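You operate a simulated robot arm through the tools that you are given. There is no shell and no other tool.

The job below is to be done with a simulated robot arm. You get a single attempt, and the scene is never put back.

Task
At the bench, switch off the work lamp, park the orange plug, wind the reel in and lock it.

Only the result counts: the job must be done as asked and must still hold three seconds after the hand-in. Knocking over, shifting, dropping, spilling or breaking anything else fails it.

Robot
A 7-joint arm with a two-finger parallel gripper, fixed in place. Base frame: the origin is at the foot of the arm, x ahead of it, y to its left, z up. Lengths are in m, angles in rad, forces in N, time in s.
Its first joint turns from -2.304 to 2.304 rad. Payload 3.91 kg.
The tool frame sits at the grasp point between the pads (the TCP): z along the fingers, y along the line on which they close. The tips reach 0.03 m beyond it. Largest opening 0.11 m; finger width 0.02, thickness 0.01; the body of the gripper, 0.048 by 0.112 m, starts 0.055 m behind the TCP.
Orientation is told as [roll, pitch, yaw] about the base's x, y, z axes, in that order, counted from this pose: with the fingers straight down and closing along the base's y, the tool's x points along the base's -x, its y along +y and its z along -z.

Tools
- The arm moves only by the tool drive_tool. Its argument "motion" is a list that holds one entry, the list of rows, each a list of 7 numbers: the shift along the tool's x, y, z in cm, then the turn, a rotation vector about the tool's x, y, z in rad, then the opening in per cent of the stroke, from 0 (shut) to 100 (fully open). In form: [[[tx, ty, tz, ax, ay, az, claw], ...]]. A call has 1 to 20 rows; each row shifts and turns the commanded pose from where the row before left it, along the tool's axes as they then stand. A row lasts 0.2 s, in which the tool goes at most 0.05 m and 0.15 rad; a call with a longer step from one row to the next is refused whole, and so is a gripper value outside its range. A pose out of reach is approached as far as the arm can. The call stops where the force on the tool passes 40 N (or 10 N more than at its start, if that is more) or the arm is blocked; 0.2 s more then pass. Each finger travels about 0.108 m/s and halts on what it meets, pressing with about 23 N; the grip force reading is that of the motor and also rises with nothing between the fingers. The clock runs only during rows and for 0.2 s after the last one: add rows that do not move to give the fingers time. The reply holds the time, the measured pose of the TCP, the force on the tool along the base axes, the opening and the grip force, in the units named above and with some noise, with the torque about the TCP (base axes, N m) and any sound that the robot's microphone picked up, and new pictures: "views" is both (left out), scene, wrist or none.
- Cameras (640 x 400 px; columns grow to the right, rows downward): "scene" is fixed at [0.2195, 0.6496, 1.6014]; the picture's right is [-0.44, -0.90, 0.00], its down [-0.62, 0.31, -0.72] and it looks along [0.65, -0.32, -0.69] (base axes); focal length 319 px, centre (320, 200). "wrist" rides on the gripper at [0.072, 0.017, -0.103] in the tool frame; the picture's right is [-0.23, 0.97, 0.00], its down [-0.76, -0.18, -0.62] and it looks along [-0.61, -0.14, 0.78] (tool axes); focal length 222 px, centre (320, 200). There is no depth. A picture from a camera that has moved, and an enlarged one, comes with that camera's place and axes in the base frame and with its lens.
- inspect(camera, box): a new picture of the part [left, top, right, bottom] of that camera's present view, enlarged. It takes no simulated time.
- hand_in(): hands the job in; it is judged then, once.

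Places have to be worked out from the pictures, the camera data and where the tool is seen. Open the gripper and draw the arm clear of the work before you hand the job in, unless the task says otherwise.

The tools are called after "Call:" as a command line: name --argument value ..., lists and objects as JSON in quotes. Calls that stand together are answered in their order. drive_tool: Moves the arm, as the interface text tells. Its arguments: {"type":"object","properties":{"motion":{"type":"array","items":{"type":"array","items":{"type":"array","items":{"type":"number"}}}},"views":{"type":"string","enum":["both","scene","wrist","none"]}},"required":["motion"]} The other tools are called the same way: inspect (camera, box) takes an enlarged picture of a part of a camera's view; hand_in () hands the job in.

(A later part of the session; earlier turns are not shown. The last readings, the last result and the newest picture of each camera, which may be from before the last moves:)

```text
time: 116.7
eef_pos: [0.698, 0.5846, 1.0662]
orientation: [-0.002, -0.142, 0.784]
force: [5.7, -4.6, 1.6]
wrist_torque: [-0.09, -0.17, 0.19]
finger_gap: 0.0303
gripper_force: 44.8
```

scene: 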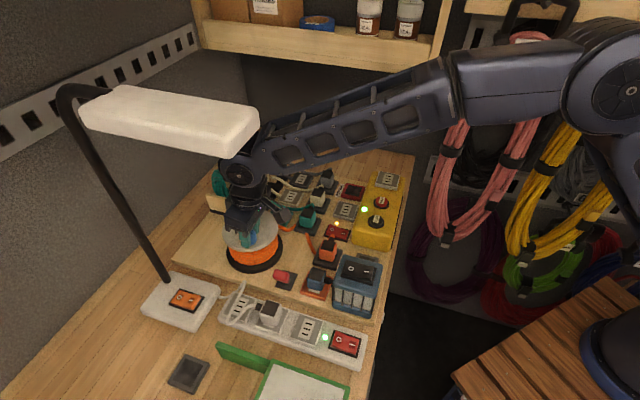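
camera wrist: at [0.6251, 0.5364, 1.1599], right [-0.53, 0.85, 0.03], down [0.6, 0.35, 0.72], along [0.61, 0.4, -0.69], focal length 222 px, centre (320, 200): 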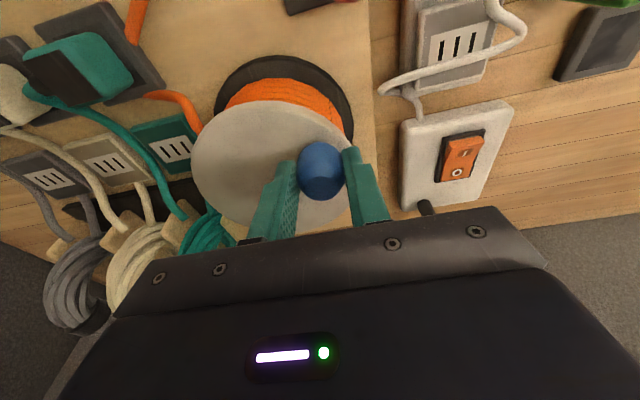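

The force is relaxing. The knob sits ~5 mm off the pad centre in v; I'll open slightly, re-centre, and close again for a firmer hold.

Call:
drive_tool --motion '[[[0, 0, 0, 0, 0, 0, 50], [0, 0, 0, 0, 0, 0, 50], [-0.4, -0.1, -0.06, 0, 0, 0, 50], [0, 0, 0, 0, 0, 0, 50], [0, 0, 0, 0, 0, 0, 0], [0, 0, 0, 0, 0, 0, 0], [0, 0, 0, 0, 0, 0, 0]]]' --views "wrist"

Call:
inspect --camera "wrist" --box '[220, 70, 420, 210]'

```text
time: 118.3
eef_pos: [0.7013, 0.5871, 1.0686]
orientation: [-0.003, -0.142, 0.783]
force: [-4.0, 6.0, -3.0]
wrist_torque: [0.24, 0.11, 0.28]
finger_gap: 0.0305
gripper_force: 45.0
camera wrist: at [0.6278, 0.5387, 1.1603], right [-0.53, 0.85, 0.03], down [0.6, 0.35, 0.72], along [0.6, 0.4, -0.69], focal length 222 px, centre (320, 200)
```

wrist: 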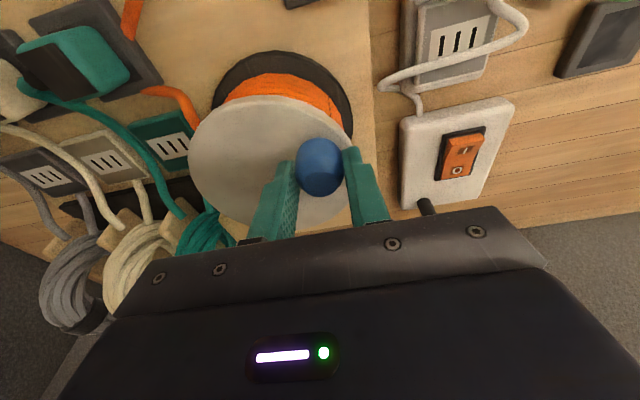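

```text
2.86 times, centred on (320, 140) of wrist
camera zoom: at [0.6278, 0.5387, 1.1603], right [-0.53, 0.85, 0.03], down [0.6, 0.35, 0.72], along [0.6, 0.4, -0.69], focal length 635 px, centre (320, 371)
```

zoom: 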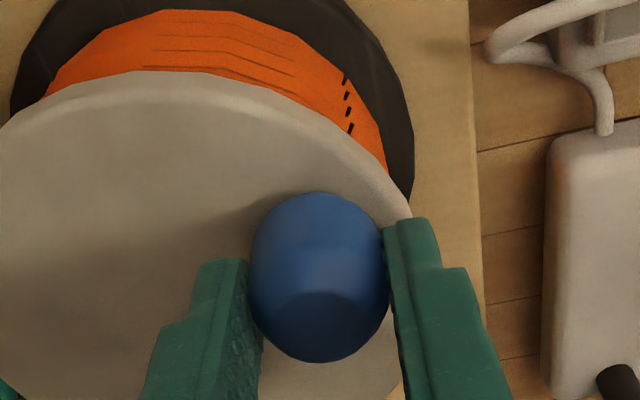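

Good hold, with the TCP at (0.7013, 0.587) on a ~4.6 cm crank radius. Testing 30° counter-clockwise while watching force and sound.

Call:
drive_tool --motion '[[[0.644, -0.479, -0.092, 0, 0, 0, 0], [0.553, -0.585, -0.079, 0, 0, 0, 0], [0.444, -0.673, -0.064, 0, 0, 0, 0]]]'

Call:
inspect --camera "scene" --box '[210, 195, 300, 275]'

Call:
inspect --camera "wrist" --box '[220, 70, 420, 210]'

```text
time: 118.7
eef_pos: [0.7007, 0.5877, 1.0685]
orientation: [0.001, -0.148, 0.787]
force: [11.4, 18.1, -12.0]
wrist_torque: [1.0, -0.76, 0.32]
finger_gap: 0.0306
gripper_force: 44.9
stopped in row 1: the force on the tool passed its limit at 55 N (the readings are from after the stop); the commanded pose is now the measured one
camera wrist: at [0.6275, 0.5376, 1.1598], right [-0.53, 0.85, 0.03], down [0.59, 0.34, 0.73], along [0.61, 0.41, -0.68], focal length 222 px, centre (320, 200)
```

scene: 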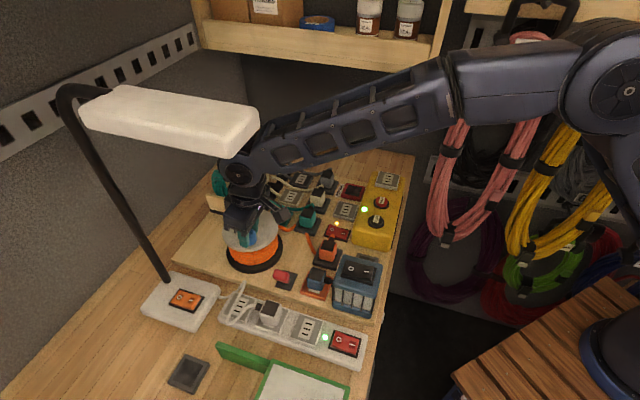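
wrist: 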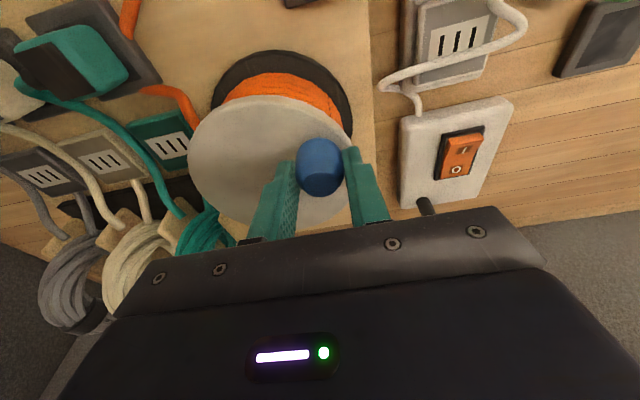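

```text
5.00 times, centred on (255, 235) of scene
camera zoom: at [0.2195, 0.6496, 1.6014], right [-0.44, -0.9, 0.0], down [-0.62, 0.31, -0.72], along [0.65, -0.32, -0.69], focal length 1595 px, centre (645, 25)
```

zoom: 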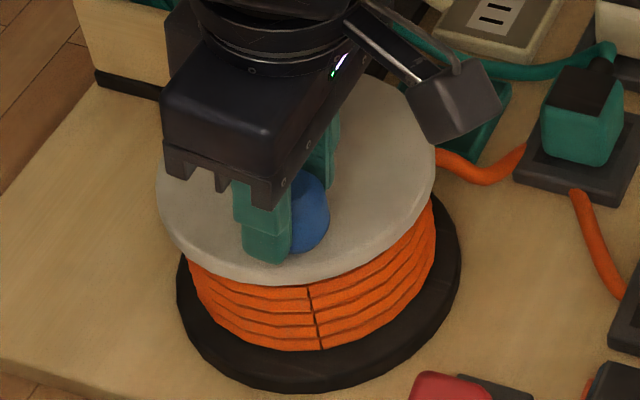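

```text
2.86 times, centred on (320, 140) of wrist
camera zoom: at [0.6275, 0.5376, 1.1598], right [-0.53, 0.85, 0.03], down [0.59, 0.34, 0.73], along [0.61, 0.41, -0.68], focal length 635 px, centre (320, 371)
```

zoom: 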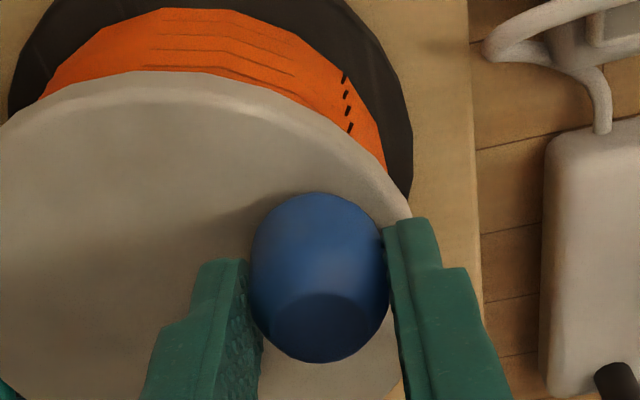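

The knob didn't budge counter-clockwise (55 N). Either the reel is braked or it turns the other way; testing a small 5° nudge clockwise.

Call:
drive_tool --motion '[[[-0.2, 0.1, 0.028, 0, 0, 0, 0], [-0.2, 0.1, 0.028, 0, 0, 0, 0], [0, 0, 0, 0, 0, 0, 0]]]' --views "wrist"

Call:
inspect --camera "wrist" --box '[220, 70, 420, 210]'

```text
time: 119.5
eef_pos: [0.7018, 0.5872, 1.0684]
orientation: [0.0, -0.142, 0.785]
force: [-18.1, -35.2, -7.8]
wrist_torque: [-1.6, 0.84, -0.12]
finger_gap: 0.0305
gripper_force: 45.0
camera wrist: at [0.6277, 0.5383, 1.1602], right [-0.53, 0.85, 0.03], down [0.6, 0.34, 0.73], along [0.6, 0.4, -0.69], focal length 222 px, centre (320, 200)
```

wrist: 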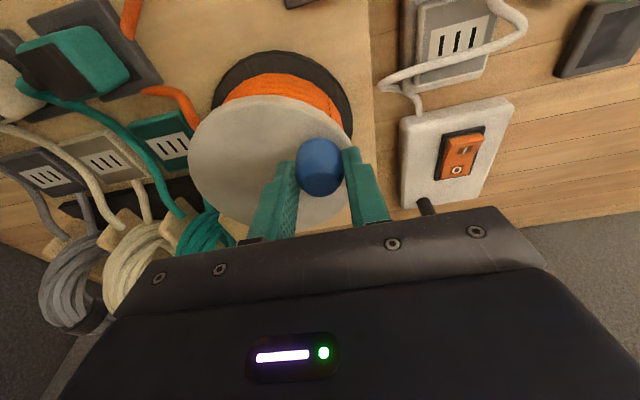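

```text
2.86 times, centred on (320, 140) of wrist
camera zoom: at [0.6277, 0.5383, 1.1602], right [-0.53, 0.85, 0.03], down [0.6, 0.34, 0.73], along [0.6, 0.4, -0.69], focal length 635 px, centre (320, 371)
```

zoom: 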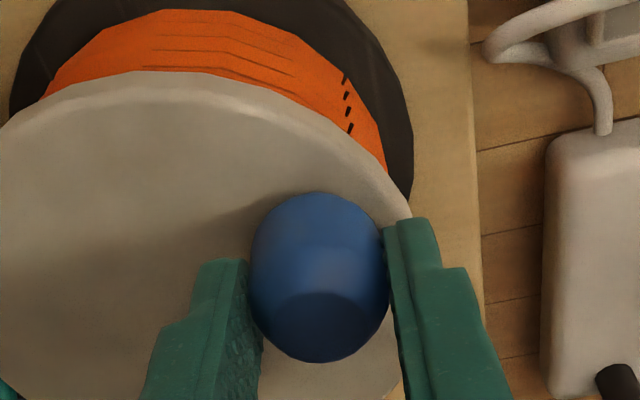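

It's solid clockwise as well, so the reel's brake must be on: the red lever has to be released first. I'll ease the force off, let go of the knob, and rise clear.

Call:
drive_tool --motion '[[[0.2, -0.1, -0.028, 0, 0, 0, 0], [0.1, -0.05, -0.014, 0, 0, 0, 0], [0, 0, 0, 0, 0, 0, 65], [0, 0, 0, 0, 0, 0, 65], [0, 0, 0, 0, 0, 0, 65], [-0.42, 0, -2.97, 0, 0, 0, 65], [-0.42, 0, -2.97, 0, 0, 0, 65], [0, 0, 0, 0, 0, 0, 65]]]'

Call:
inspect --camera "scene" --box '[260, 255, 320, 300]'

Call:
inspect --camera "scene" --box '[200, 190, 360, 310]'

```text
time: 121.3
eef_pos: [0.7, 0.5854, 1.1274]
orientation: [0.0, -0.148, 0.785]
force: [0.3, 0.4, -0.2]
wrist_torque: [-0.01, 0.0, -0.01]
finger_gap: 0.0714
gripper_force: 0.1
camera wrist: at [0.6266, 0.5357, 1.2191], right [-0.53, 0.85, 0.03], down [0.59, 0.34, 0.73], along [0.61, 0.41, -0.68], focal length 222 px, centre (320, 200)
```

scene: 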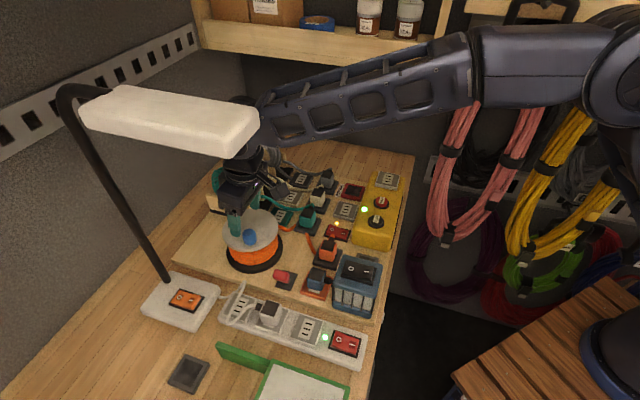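
wrist: 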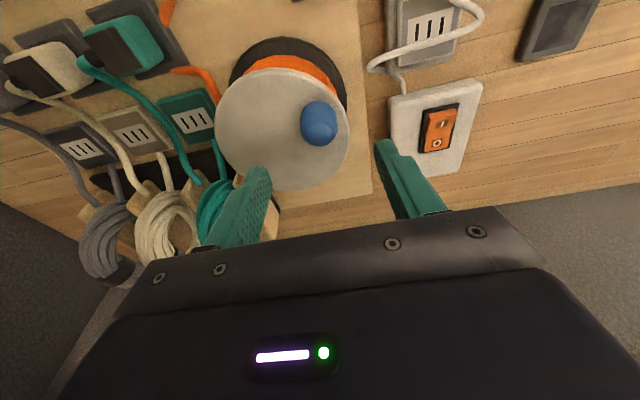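

```text
8.89 times, centred on (290, 278) of scene
camera zoom: at [0.2195, 0.6496, 1.6014], right [-0.44, -0.9, 0.0], down [-0.62, 0.31, -0.72], along [0.65, -0.32, -0.69], focal length 2835 px, centre (587, -489)
```

zoom: 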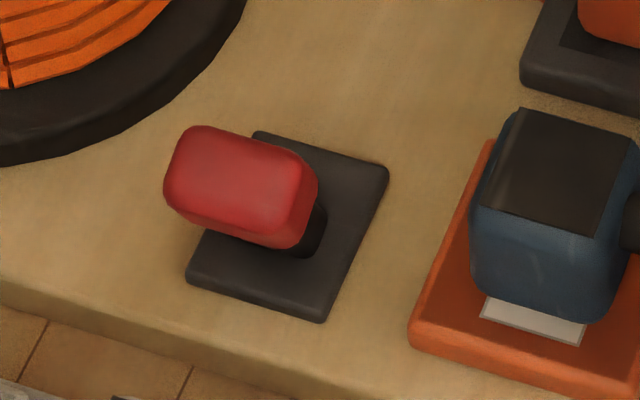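

```text
3.33 times, centred on (280, 250) of scene
camera zoom: at [0.2195, 0.6496, 1.6014], right [-0.44, -0.9, 0.0], down [-0.62, 0.31, -0.72], along [0.65, -0.32, -0.69], focal length 1063 px, centre (453, 33)
```

zoom: 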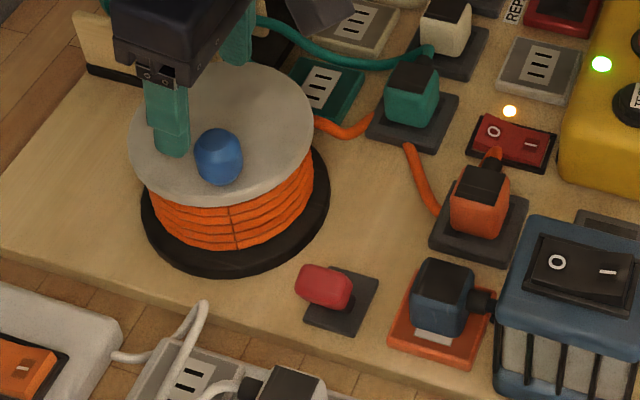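

Looking closely, the lever leans ~25° toward +u: handle at about (0.6115, 0.5535, 0.990), pivot at (0.624, 0.537). I'll leave the reel toward the robot, straighten the tool, drop below the lamp-head level, and go over the handle with the fingers astride it.

Call:
drive_tool --motion '[[[3.6, 0, -0.537, 0, 0, 0, 65], [3.6, 0, -0.537, 0, 0, 0, 65], [3.6, 0, -0.537, 0, 0, 0, 65], [0, 0, 0, 0, 0.145, 0, 55], [0, 0, 3.3, 0, 0, 0, 55], [0, 0, 3.2, 0, 0, 0, 55], [-1.2, 2.0, 0, 0, 0, 0, 55], [-1.2, 2.0, 0, 0, 0, 0, 55], [0, 0, 0, 0, 0, 0, 55], [0, 0, 0, 0, 0, 0, 55]]]'

Call:
inspect --camera "wrist" --box '[220, 60, 420, 200]'

Call:
inspect --camera "scene" --box '[240, 220, 330, 310]'

```text
time: 123.5
eef_pos: [0.6103, 0.5542, 1.0631]
orientation: [0.001, -0.002, 0.787]
force: [-0.1, 1.4, 1.0]
wrist_torque: [0.02, 0.02, 0.03]
finger_gap: 0.0605
gripper_force: 0.0
camera wrist: at [0.5465, 0.5147, 1.1672], right [-0.53, 0.85, 0.0], down [0.66, 0.41, 0.62], along [0.53, 0.33, -0.78], focal length 222 px, centre (320, 200)
```

scene: 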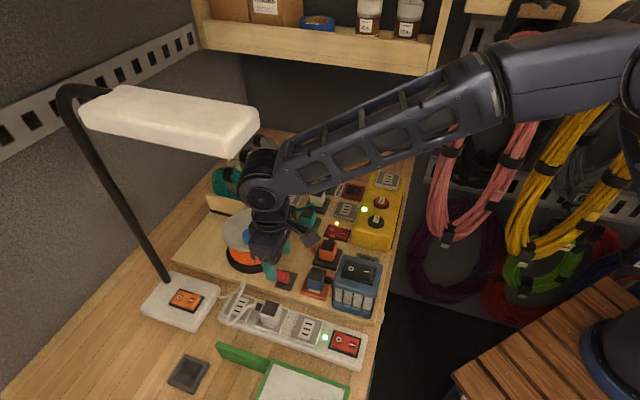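
wrist: 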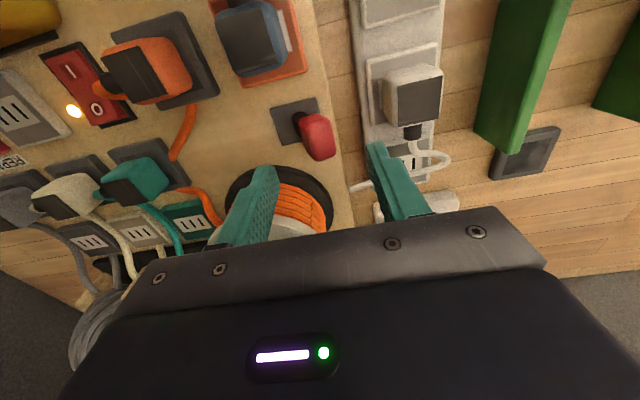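

```text
2.86 times, centred on (320, 130) of wrist
camera zoom: at [0.5465, 0.5147, 1.1672], right [-0.53, 0.85, 0.0], down [0.66, 0.41, 0.62], along [0.53, 0.33, -0.78], focal length 635 px, centre (320, 400)
```

zoom: 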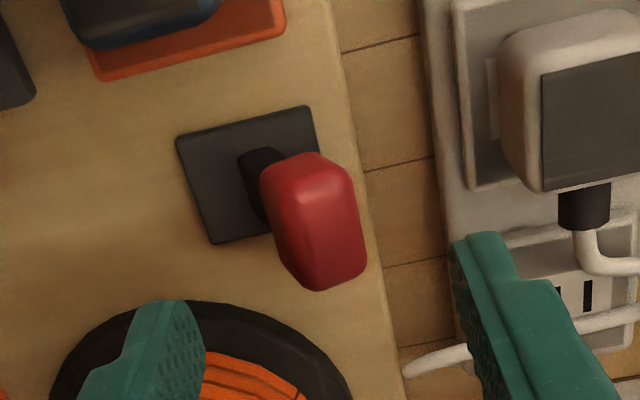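

```text
4.44 times, centred on (285, 265) of scene
camera zoom: at [0.2195, 0.6496, 1.6014], right [-0.44, -0.9, 0.0], down [-0.62, 0.31, -0.72], along [0.65, -0.32, -0.69], focal length 1417 px, centre (476, -89)
```

zoom: 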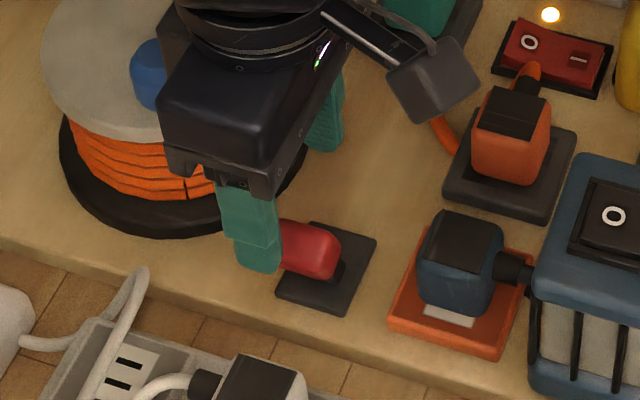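

The handle turns out to be a 3.5 cm horizontal bar along v on a stem leaning ~24° toward +u, so it flips along u. The open fingers are aligned astride it; lowering around it.

Call:
drive_tool --motion '[[[0, 0, 3.0, 0, 0, 0, 55], [0, 0, 2.5, 0, 0, 0, 55], [0, 0, 0, 0, 0, 0, 55]]]'

Call:
inspect --camera "wrist" --box '[220, 60, 420, 220]'

Call:
inspect --camera "scene" --box '[240, 230, 320, 310]'

```text
time: 124.3
eef_pos: [0.6101, 0.5571, 1.0093]
orientation: [0.001, -0.004, 0.786]
force: [-1.2, 0.3, -0.7]
wrist_torque: [-0.01, -0.05, -0.02]
finger_gap: 0.0603
gripper_force: 0.0
camera wrist: at [0.5464, 0.5163, 1.1129], right [-0.53, 0.85, 0.0], down [0.66, 0.41, 0.63], along [0.53, 0.33, -0.78], focal length 222 px, centre (320, 200)
```

scene: 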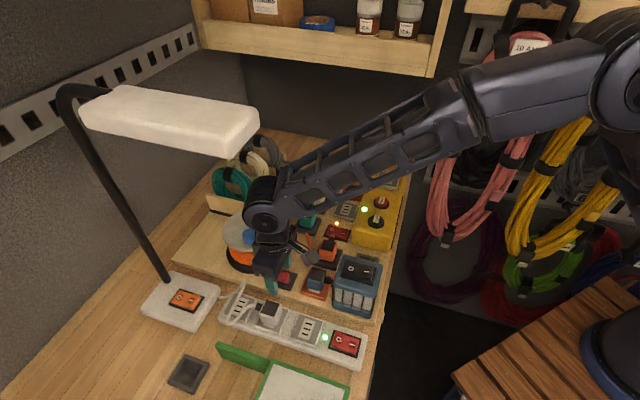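
wrist: 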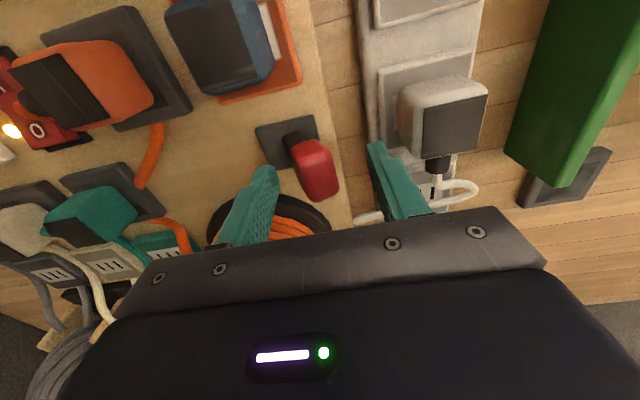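

```text
2.50 times, centred on (320, 140) of wrist
camera zoom: at [0.5464, 0.5163, 1.1129], right [-0.53, 0.85, 0.0], down [0.66, 0.41, 0.63], along [0.53, 0.33, -0.78], focal length 555 px, centre (320, 350)
```

zoom: 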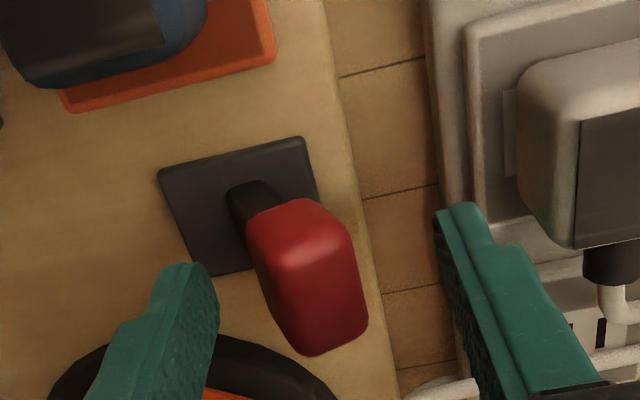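

```text
5.00 times, centred on (280, 270) of scene
camera zoom: at [0.2195, 0.6496, 1.6014], right [-0.44, -0.9, 0.0], down [-0.62, 0.31, -0.72], along [0.65, -0.32, -0.69], focal length 1595 px, centre (520, -150)
```

zoom: 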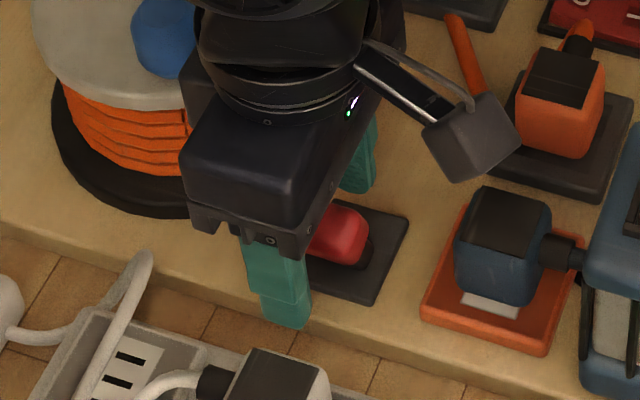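

The bar is well within the fingers. Lowering 4 mm more and pushing toward −u in small steps.

Call:
drive_tool --motion '[[[0, 0, 0.4, 0, 0, 0, 55], [0, -0.6, 0, 0, 0, 0, 55], [0, -0.6, 0, 0, 0, 0, 55], [0, -0.5, 0, 0, 0, 0, 55], [0, -0.5, 0, 0, 0, 0, 55], [0, -0.5, 0, 0, 0, 0, 55]]]'

Call:
inspect --camera "scene" --box '[240, 230, 320, 310]'

Call:
inspect --camera "wrist" --box '[220, 60, 420, 220]'

```text
time: 125.7
eef_pos: [0.6312, 0.5365, 1.0052]
orientation: [0.0, -0.002, 0.786]
force: [-1.8, 0.5, -1.2]
wrist_torque: [-0.03, -0.02, 0.0]
finger_gap: 0.0607
gripper_force: 0.3
camera wrist: at [0.568, 0.4967, 1.1091], right [-0.53, 0.85, 0.0], down [0.66, 0.41, 0.62], along [0.53, 0.33, -0.78], focal length 222 px, centre (320, 200)
```

scene: 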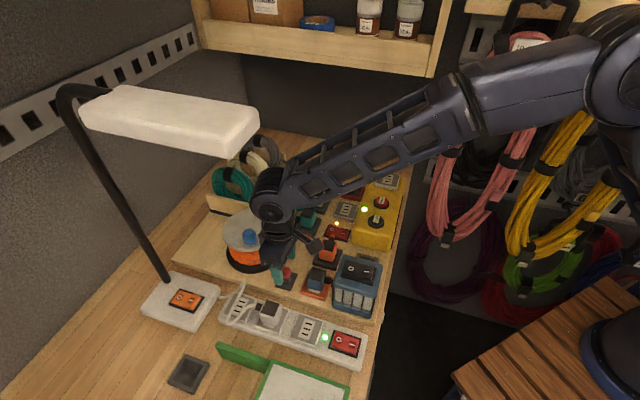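
wrist: 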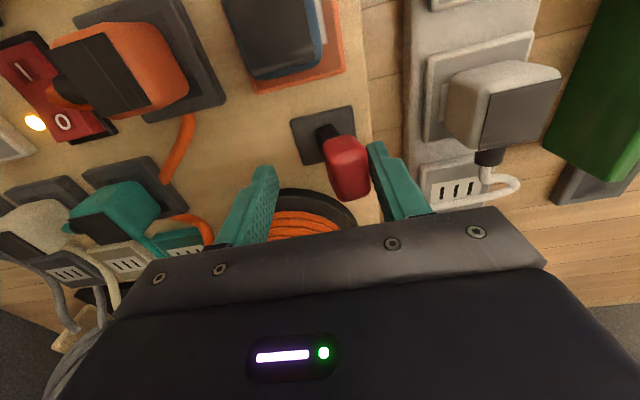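

```text
5.00 times, centred on (280, 270) of scene
camera zoom: at [0.2195, 0.6496, 1.6014], right [-0.44, -0.9, 0.0], down [-0.62, 0.31, -0.72], along [0.65, -0.32, -0.69], focal length 1595 px, centre (520, -150)
```

zoom: 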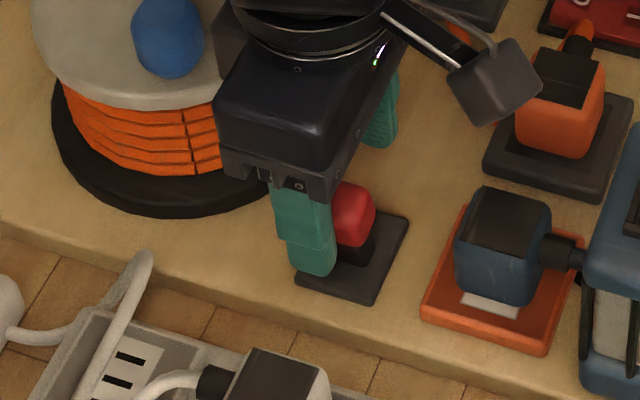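

```text
2.50 times, centred on (320, 140) of wrist
camera zoom: at [0.568, 0.4967, 1.1091], right [-0.53, 0.85, 0.0], down [0.66, 0.41, 0.62], along [0.53, 0.33, -0.78], focal length 555 px, centre (320, 350)
```

zoom: 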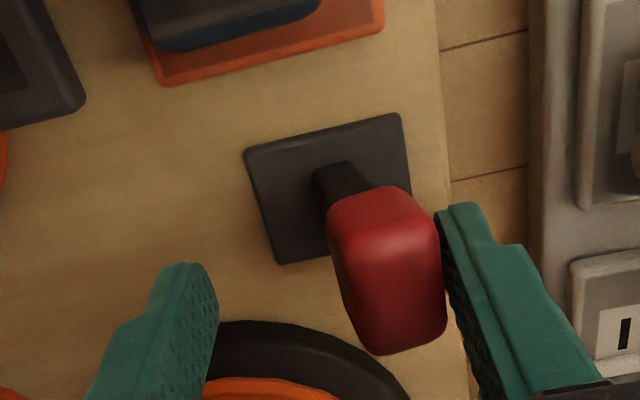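

The lever is moving with little force and is already more upright. Continuing toward −u.

Call:
drive_tool --motion '[[[0, -0.5, 0, 0, 0, 0, 55], [0, -0.5, 0, 0, 0, 0, 55], [0, -0.5, 0, 0, 0, 0, 55], [0, -0.5, 0, 0, 0, 0, 55], [0, -0.4, 0, 0, 0, 0, 55]]]'

Call:
inspect --camera "scene" --box '[240, 230, 320, 310]'

Call:
inspect --camera "wrist" --box '[220, 60, 420, 220]'

```text
time: 126.9
eef_pos: [0.6468, 0.52, 1.0045]
orientation: [-0.001, 0.001, 0.786]
force: [0.3, 0.2, -0.2]
wrist_torque: [-0.04, -0.02, 0.02]
finger_gap: 0.0605
gripper_force: 0.1
camera wrist: at [0.5843, 0.4804, 1.109], right [-0.53, 0.85, 0.0], down [0.66, 0.41, 0.62], along [0.53, 0.33, -0.78], focal length 222 px, centre (320, 200)
```

scene: 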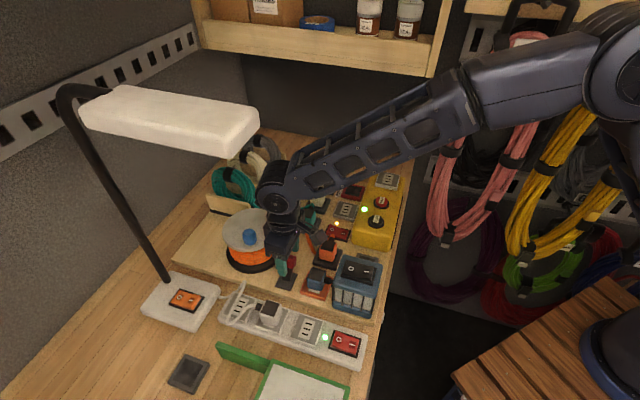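
wrist: 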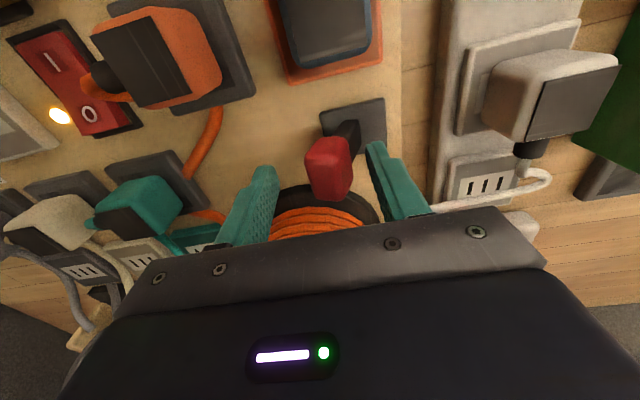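

```text
5.00 times, centred on (280, 270) of scene
camera zoom: at [0.2195, 0.6496, 1.6014], right [-0.44, -0.9, 0.0], down [-0.62, 0.31, -0.72], along [0.65, -0.32, -0.69], focal length 1595 px, centre (520, -150)
```

zoom: 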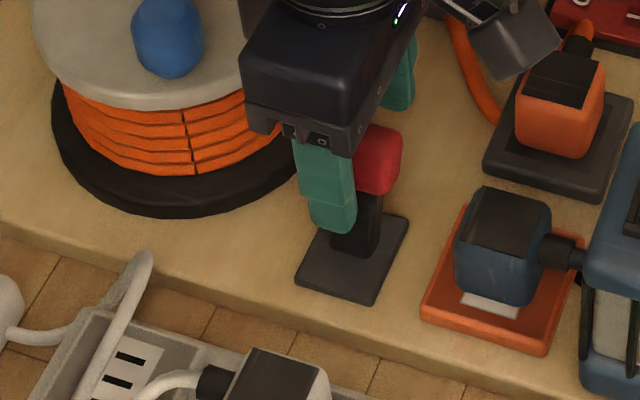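

```text
2.50 times, centred on (320, 140) of wrist
camera zoom: at [0.5843, 0.4804, 1.109], right [-0.53, 0.85, 0.0], down [0.66, 0.41, 0.62], along [0.53, 0.33, -0.78], focal length 555 px, centre (320, 350)
```

zoom: 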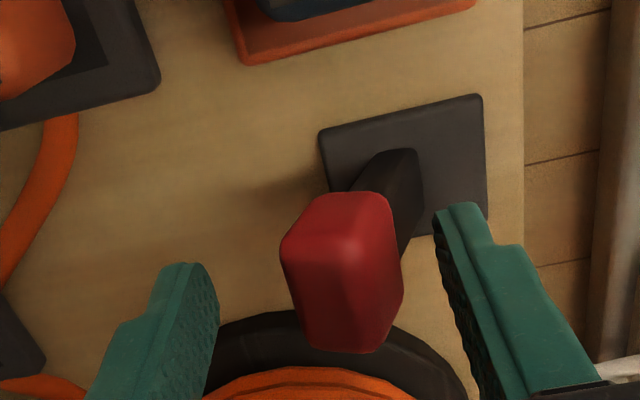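

The lever has flipped over to the −u side. Rising clear and going back to the knob with the same lean as before.

Call:
drive_tool --motion '[[[0, 0, -3.0, 0, 0, 0, 55], [0, 0, -4.5, 0, 0, 0, 65], [0, 0, -4.5, 0, 0, 0, 65], [-4.34, 0.4, 0, 0, 0, 0, 65], [-4.34, 0.4, 0, 0, 0, 0, 65], [0, 0, 0, 0, -0.142, 0, 65], [0, 0, 0, 0, 0, 0, 65], [0, 0, 0, 0, 0, 0, 65]]]'

Call:
inspect --camera "wrist" --box '[220, 70, 420, 210]'

Call:
inspect --camera "scene" --box '[200, 190, 360, 310]'

```text
time: 128.7
eef_pos: [0.7034, 0.5885, 1.1262]
orientation: [0.0, -0.145, 0.786]
force: [0.5, -0.1, 0.0]
wrist_torque: [0.02, 0.02, -0.03]
finger_gap: 0.0713
gripper_force: 0.0
camera wrist: at [0.6309, 0.5387, 1.2174], right [-0.53, 0.85, 0.03], down [0.6, 0.34, 0.73], along [0.6, 0.4, -0.69], focal length 222 px, centre (320, 200)
```

scene: 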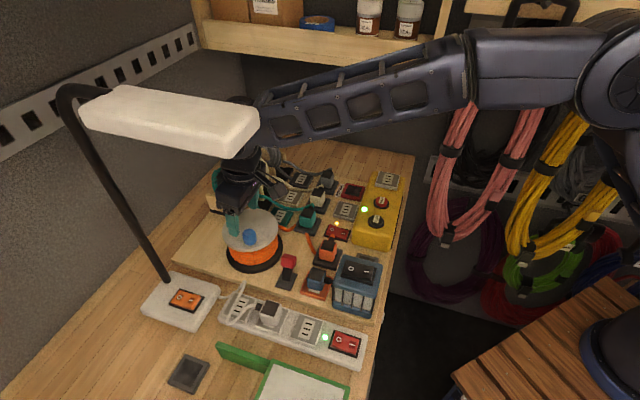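
wrist: 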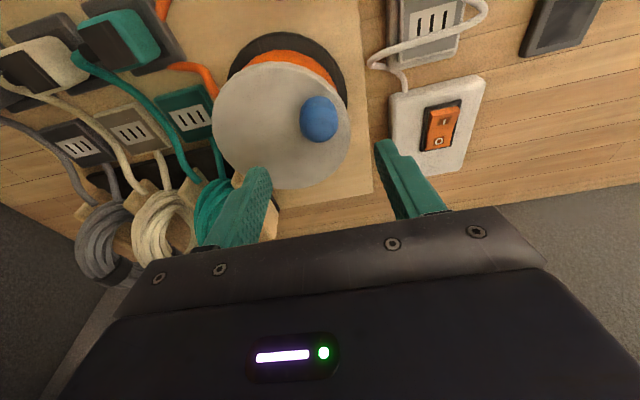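

```text
2.86 times, centred on (320, 140) of wrist
camera zoom: at [0.6309, 0.5387, 1.2174], right [-0.53, 0.85, 0.03], down [0.6, 0.34, 0.73], along [0.6, 0.4, -0.69], focal length 635 px, centre (320, 371)
```

zoom: 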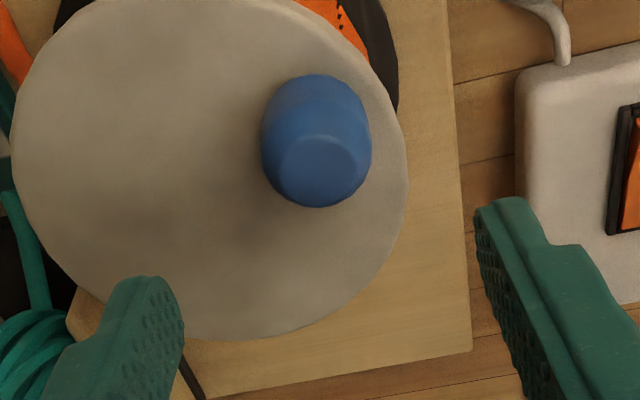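

```text
3.33 times, centred on (280, 250) of scene
camera zoom: at [0.2195, 0.6496, 1.6014], right [-0.44, -0.9, 0.0], down [-0.62, 0.31, -0.72], along [0.65, -0.32, -0.69], focal length 1063 px, centre (453, 33)
```

zoom: 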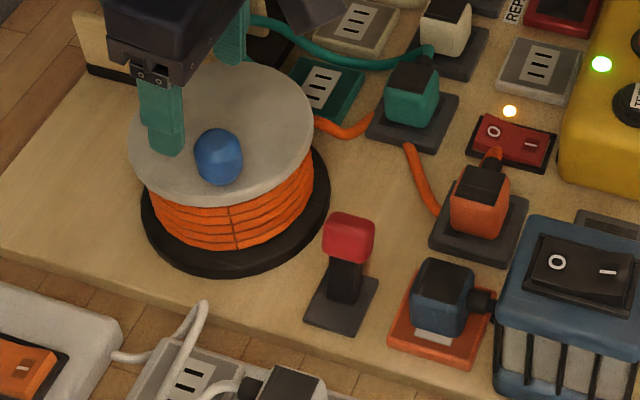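

The lever stands over to −u as intended. The knob is at (+11, +2.6, +59 mm) in the tool frame; descending and gripping it as before.

Call:
drive_tool --motion '[[[0.5, 0.04, 2.95, 0, 0, 0, 65], [0.5, 0.04, 2.85, 0, 0, 0, 65], [0, 0, 0, 0, 0, 0, 65], [0, 0, 0, 0, 0, 0, 30], [0, 0, 0, 0, 0, 0, 0], [0, 0, 0, 0, 0, 0, 0], [0, 0, 0, 0, 0, 0, 0]]]' --views "wrist"

Call:
inspect --camera "wrist" --box '[220, 70, 420, 210]'

```text
time: 130.3
eef_pos: [0.6995, 0.5857, 1.0658]
orientation: [0.002, -0.143, 0.786]
force: [-12.5, 7.6, -3.4]
wrist_torque: [0.24, 0.36, 0.2]
finger_gap: 0.0304
gripper_force: 45.0
camera wrist: at [0.6273, 0.5372, 1.1584], right [-0.53, 0.85, 0.03], down [0.6, 0.34, 0.73], along [0.6, 0.4, -0.69], focal length 222 px, centre (320, 200)
```

wrist: 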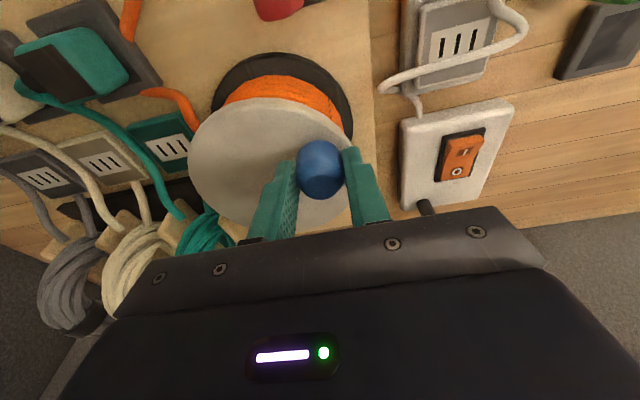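

```text
2.86 times, centred on (320, 140) of wrist
camera zoom: at [0.6273, 0.5372, 1.1584], right [-0.53, 0.85, 0.03], down [0.6, 0.34, 0.73], along [0.6, 0.4, -0.69], focal length 635 px, centre (320, 371)
```

zoom: 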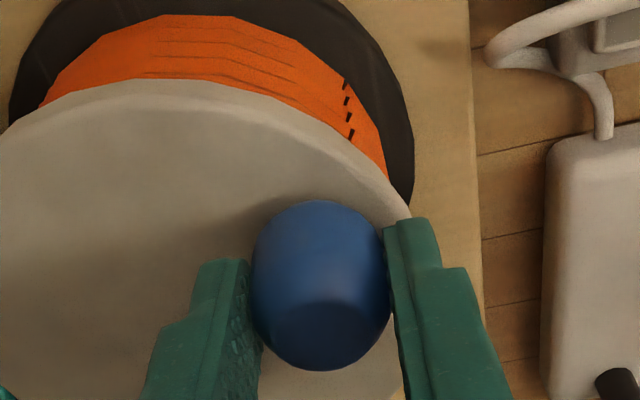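

Gripped; ~14 N toward +u, so I'll relax 1 mm that way and then test a small counter-clockwise crank.

Call:
drive_tool --motion '[[[0, 0.1, 0, 0, 0, 0, 0], [0, 0, 0, 0, 0, 0, 0], [0.32, -0.22, -0.046, 0, 0, 0, 0], [0.32, -0.25, -0.046, 0, 0, 0, 0], [0.28, -0.28, -0.04, 0, 0, 0, 0], [0.27, -0.3, -0.039, 0, 0, 0, 0]]]' --views "wrist"

Call:
inspect --camera "wrist" --box '[220, 70, 420, 210]'

Call:
inspect --camera "scene" --box '[200, 190, 360, 310]'

```text
time: 131.8
eef_pos: [0.695, 0.573, 1.0667]
orientation: [0.002, -0.142, 0.789]
force: [-4.5, 0.0, 1.5]
wrist_torque: [0.01, 0.26, 0.0]
finger_gap: 0.0306
gripper_force: 45.0
stopped in row 6: the force on the tool passed its limit at 42 N (the readings are from after the stop); the commanded pose is now the measured one
camera wrist: at [0.6236, 0.5227, 1.1587], right [-0.53, 0.85, 0.04], down [0.6, 0.35, 0.72], along [0.6, 0.41, -0.69], focal length 222 px, centre (320, 200)
```

wrist: 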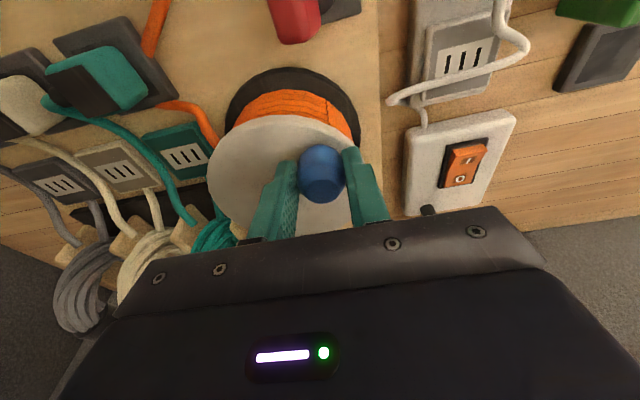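

```text
2.86 times, centred on (320, 140) of wrist
camera zoom: at [0.6236, 0.5227, 1.1587], right [-0.53, 0.85, 0.04], down [0.6, 0.35, 0.72], along [0.6, 0.41, -0.69], focal length 635 px, centre (320, 371)
```

zoom: 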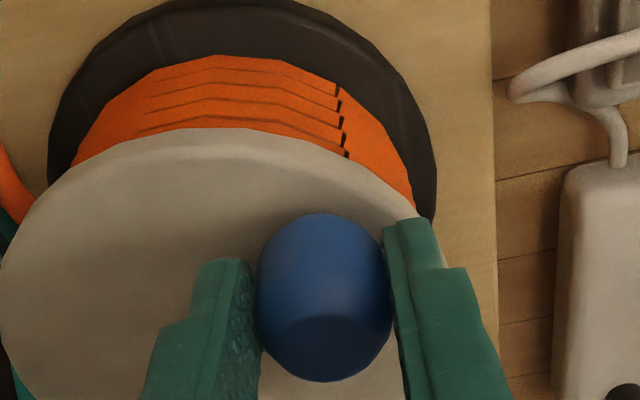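

```text
3.33 times, centred on (280, 250) of scene
camera zoom: at [0.2195, 0.6496, 1.6014], right [-0.44, -0.9, 0.0], down [-0.62, 0.31, -0.72], along [0.65, -0.32, -0.69], focal length 1063 px, centre (453, 33)
```

zoom: 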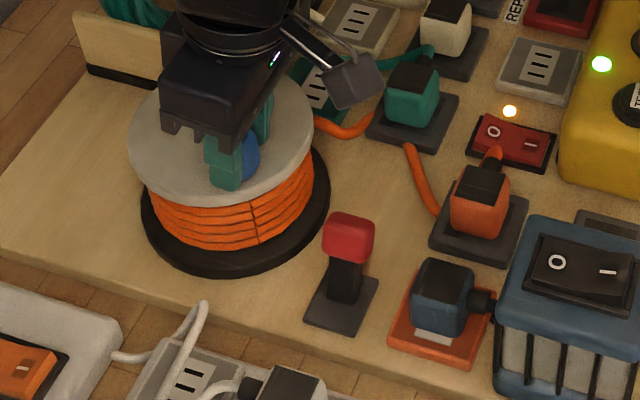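

It turns: the seam and knob moved counter-clockwise, so the lever at +u is the locked position and I've released it. The fixed-orientation grip fights the knob's rotation, so I'll remove the lean and re-grip, then turn the wrist along with the crank.

Call:
drive_tool --motion '[[[0, 0, 0, 0, 0, 0, 50], [0, 0, 0, 0, 0, 0, 50], [0, 0, 0, 0, 0.071, 0, 50], [0, 0, 0, 0, 0.071, 0, 50], [0, 0, 0, 0, 0, 0, 50], [0, 0, 0, 0, 0, 0, 50]]]' --views "wrist"

Call:
inspect --camera "wrist" --box '[220, 70, 420, 210]'

Call:
inspect --camera "scene" --box '[210, 195, 300, 275]'

```text
time: 133.2
eef_pos: [0.6966, 0.5714, 1.0649]
orientation: [0.004, 0.002, 0.788]
force: [-0.3, 0.1, 0.4]
wrist_torque: [-0.01, -0.03, 0.0]
finger_gap: 0.055
gripper_force: 0.0
camera wrist: at [0.6345, 0.532, 1.1694], right [-0.53, 0.85, 0.0], down [0.66, 0.41, 0.62], along [0.53, 0.33, -0.78], focal length 222 px, centre (320, 200)
```

wrist: 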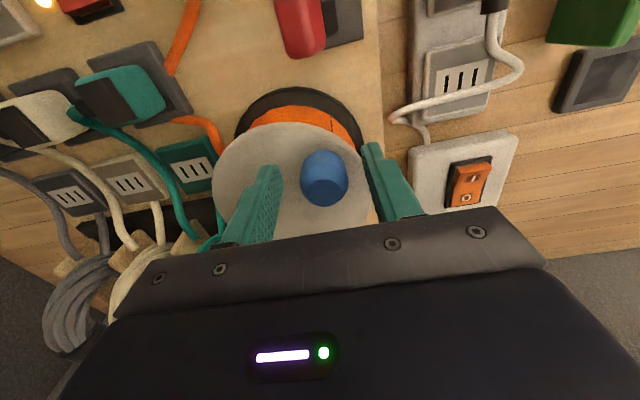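

```text
2.86 times, centred on (320, 140) of wrist
camera zoom: at [0.6345, 0.532, 1.1694], right [-0.53, 0.85, 0.0], down [0.66, 0.41, 0.62], along [0.53, 0.33, -0.78], focal length 635 px, centre (320, 371)
```

zoom: 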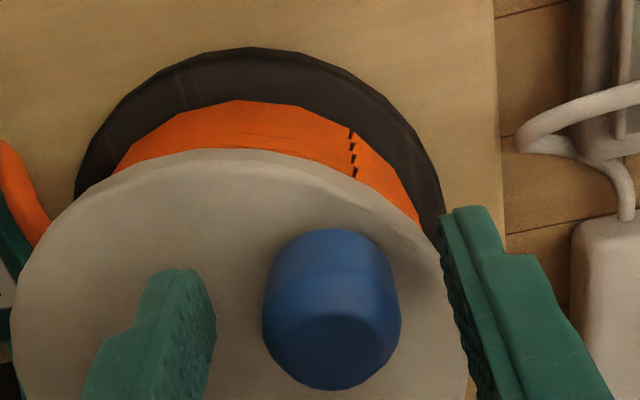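

```text
5.00 times, centred on (255, 235) of scene
camera zoom: at [0.2195, 0.6496, 1.6014], right [-0.44, -0.9, 0.0], down [-0.62, 0.31, -0.72], along [0.65, -0.32, -0.69], focal length 1595 px, centre (645, 25)
```

zoom: 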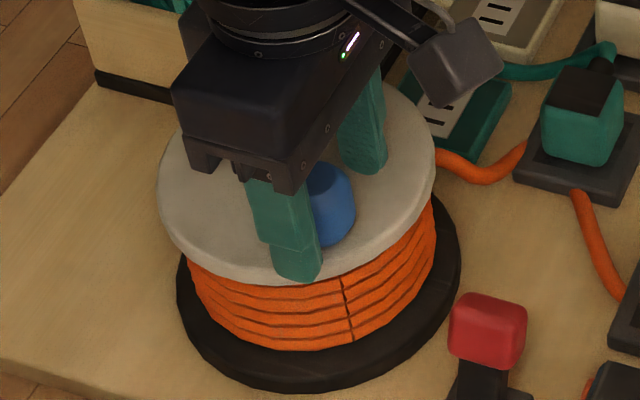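

Knob is at (−2.9, +2.8 mm) from the TCP in the tool plane, i.e. about (0.697, 0.5755). Re-centring on it, closing, and cranking 20° with the wrist turning along.

Call:
drive_tool --motion '[[[-0.29, 0.25, 0, 0, 0, 0, 50], [0, 0, 0, 0, 0, 0, 20], [0, 0, 0, 0, 0, 0, 0], [0, 0, 0, 0, 0, 0, 0]]]' --views "none"

Call:
drive_tool --motion '[[[0.28, -0.305, 0, 0, 0, -0.0873, 0], [0.28, -0.305, 0, 0, 0, -0.0873, 0], [0.28, -0.305, 0, 0, 0, -0.0873, 0], [0.28, -0.305, 0, 0, 0, -0.0873, 0]]]' --views "wrist"

```text
time: 134.2
eef_pos: [0.6971, 0.5756, 1.0648]
orientation: [0.003, 0.001, 0.789]
force: [5.4, -3.4, -1.7]
wrist_torque: [-0.04, -0.24, -0.09]
finger_gap: 0.0307
gripper_force: 44.8
```

```text
time: 135.2
eef_pos: [0.7005, 0.5586, 1.065]
orientation: [0.002, -0.002, 1.136]
force: [12.6, -11.7, 4.6]
wrist_torque: [-0.43, -0.22, -0.78]
finger_gap: 0.0301
gripper_force: 44.7
camera wrist: at [0.6551, 0.4993, 1.1693], right [-0.79, 0.62, 0.0], down [0.48, 0.62, 0.62], along [0.38, 0.49, -0.78], focal length 222 px, centre (320, 200)
```

wrist: 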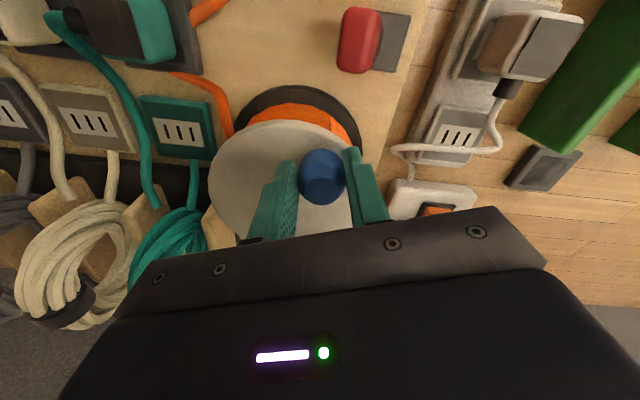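

It turns freely: the reel moved ~20° with little net resistance. Continuing in 30° chunks with a slightly larger radius, and watching the cord.

Call:
drive_tool --motion '[[[0.29, -0.315, 0, 0, 0, -0.0873, 0], [0.29, -0.315, 0, 0, 0, -0.0873, 0], [0.29, -0.315, 0, 0, 0, -0.0873, 0], [0.29, -0.315, 0, 0, 0, -0.0873, 0], [0.29, -0.315, 0, 0, 0, -0.0873, 0], [0.29, -0.315, 0, 0, 0, -0.0873, 0]]]'

Call:
inspect --camera "scene" --box '[200, 180, 360, 300]'

```text
time: 136.6
eef_pos: [0.7138, 0.5395, 1.0649]
orientation: [0.002, -0.004, 1.662]
force: [20.6, -10.5, 8.1]
wrist_torque: [-0.06, -0.48, -1.05]
finger_gap: 0.0304
gripper_force: 44.7
camera wrist: at [0.7039, 0.465, 1.1692], right [-0.99, 0.14, 0.0], down [0.11, 0.77, 0.62], along [0.08, 0.62, -0.78], focal length 222 px, centre (320, 200)
```

scene: 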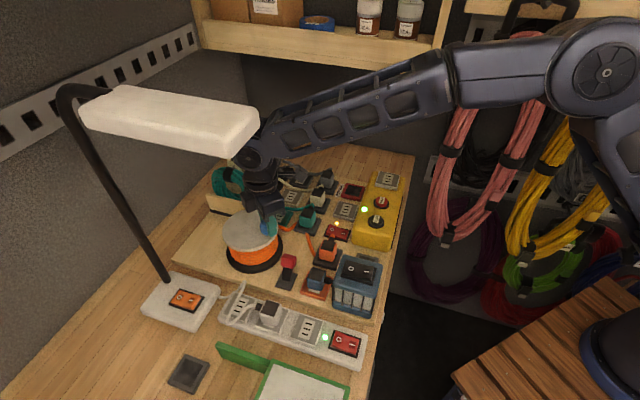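
wrist: 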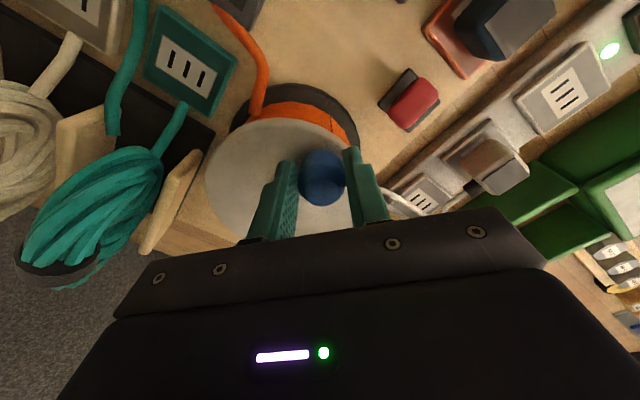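

```text
3.33 times, centred on (280, 240) of scene
camera zoom: at [0.2195, 0.6496, 1.6014], right [-0.44, -0.9, 0.0], down [-0.62, 0.31, -0.72], along [0.65, -0.32, -0.69], focal length 1063 px, centre (453, 67)
```

zoom: 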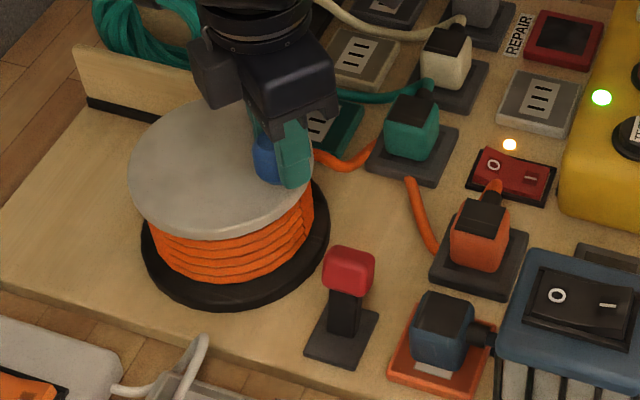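

About 65° turned so far with no visible change in the cord yet. The wrist is slightly ahead of the translation, so I'll correct 1.5 mm along the tangent and continue another 30° with a larger step.

Call:
drive_tool --motion '[[[0.108, -0.104, 0, 0, 0, 0, 0], [0.305, -0.33, 0, 0, 0, -0.0873, 0], [0.305, -0.33, 0, 0, 0, -0.0873, 0], [0.305, -0.33, 0, 0, 0, -0.0873, 0], [0.305, -0.33, 0, 0, 0, -0.0873, 0], [0.305, -0.33, 0, 0, 0, -0.0873, 0], [0.305, -0.33, 0, 0, 0, -0.0873, 0]]]'

Call:
inspect --camera "scene" --box '[200, 180, 360, 300]'

```text
time: 138.2
eef_pos: [0.7365, 0.5268, 1.0659]
orientation: [0.001, -0.004, 2.19]
force: [-12.9, 13.5, -0.9]
wrist_torque: [0.52, 0.5, 0.66]
finger_gap: 0.0306
gripper_force: 45.0
camera wrist: at [0.7661, 0.4584, 1.169], right [-0.93, -0.38, 0.0], down [-0.29, 0.72, 0.63], along [-0.24, 0.58, -0.78], focal length 222 px, centre (320, 200)
```

scene: 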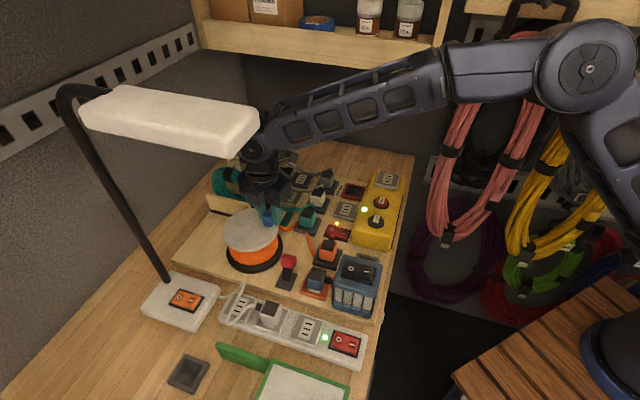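
wrist: 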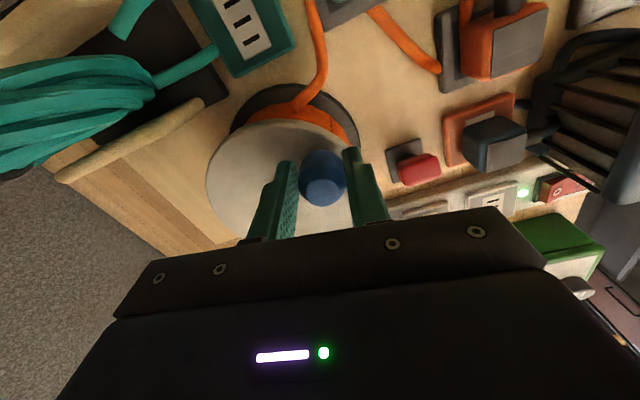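

```text
3.33 times, centred on (280, 240) of scene
camera zoom: at [0.2195, 0.6496, 1.6014], right [-0.44, -0.9, 0.0], down [-0.62, 0.31, -0.72], along [0.65, -0.32, -0.69], focal length 1063 px, centre (453, 67)
```

zoom: 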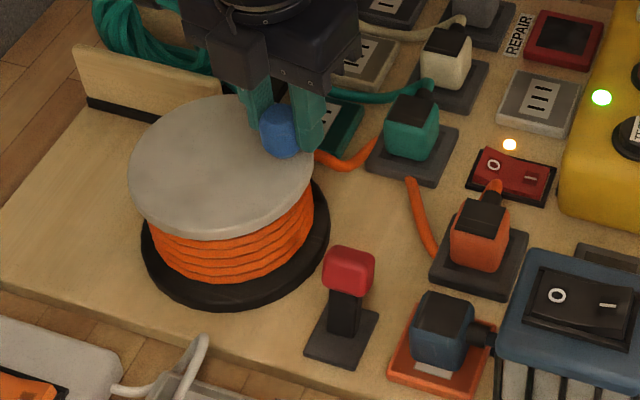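

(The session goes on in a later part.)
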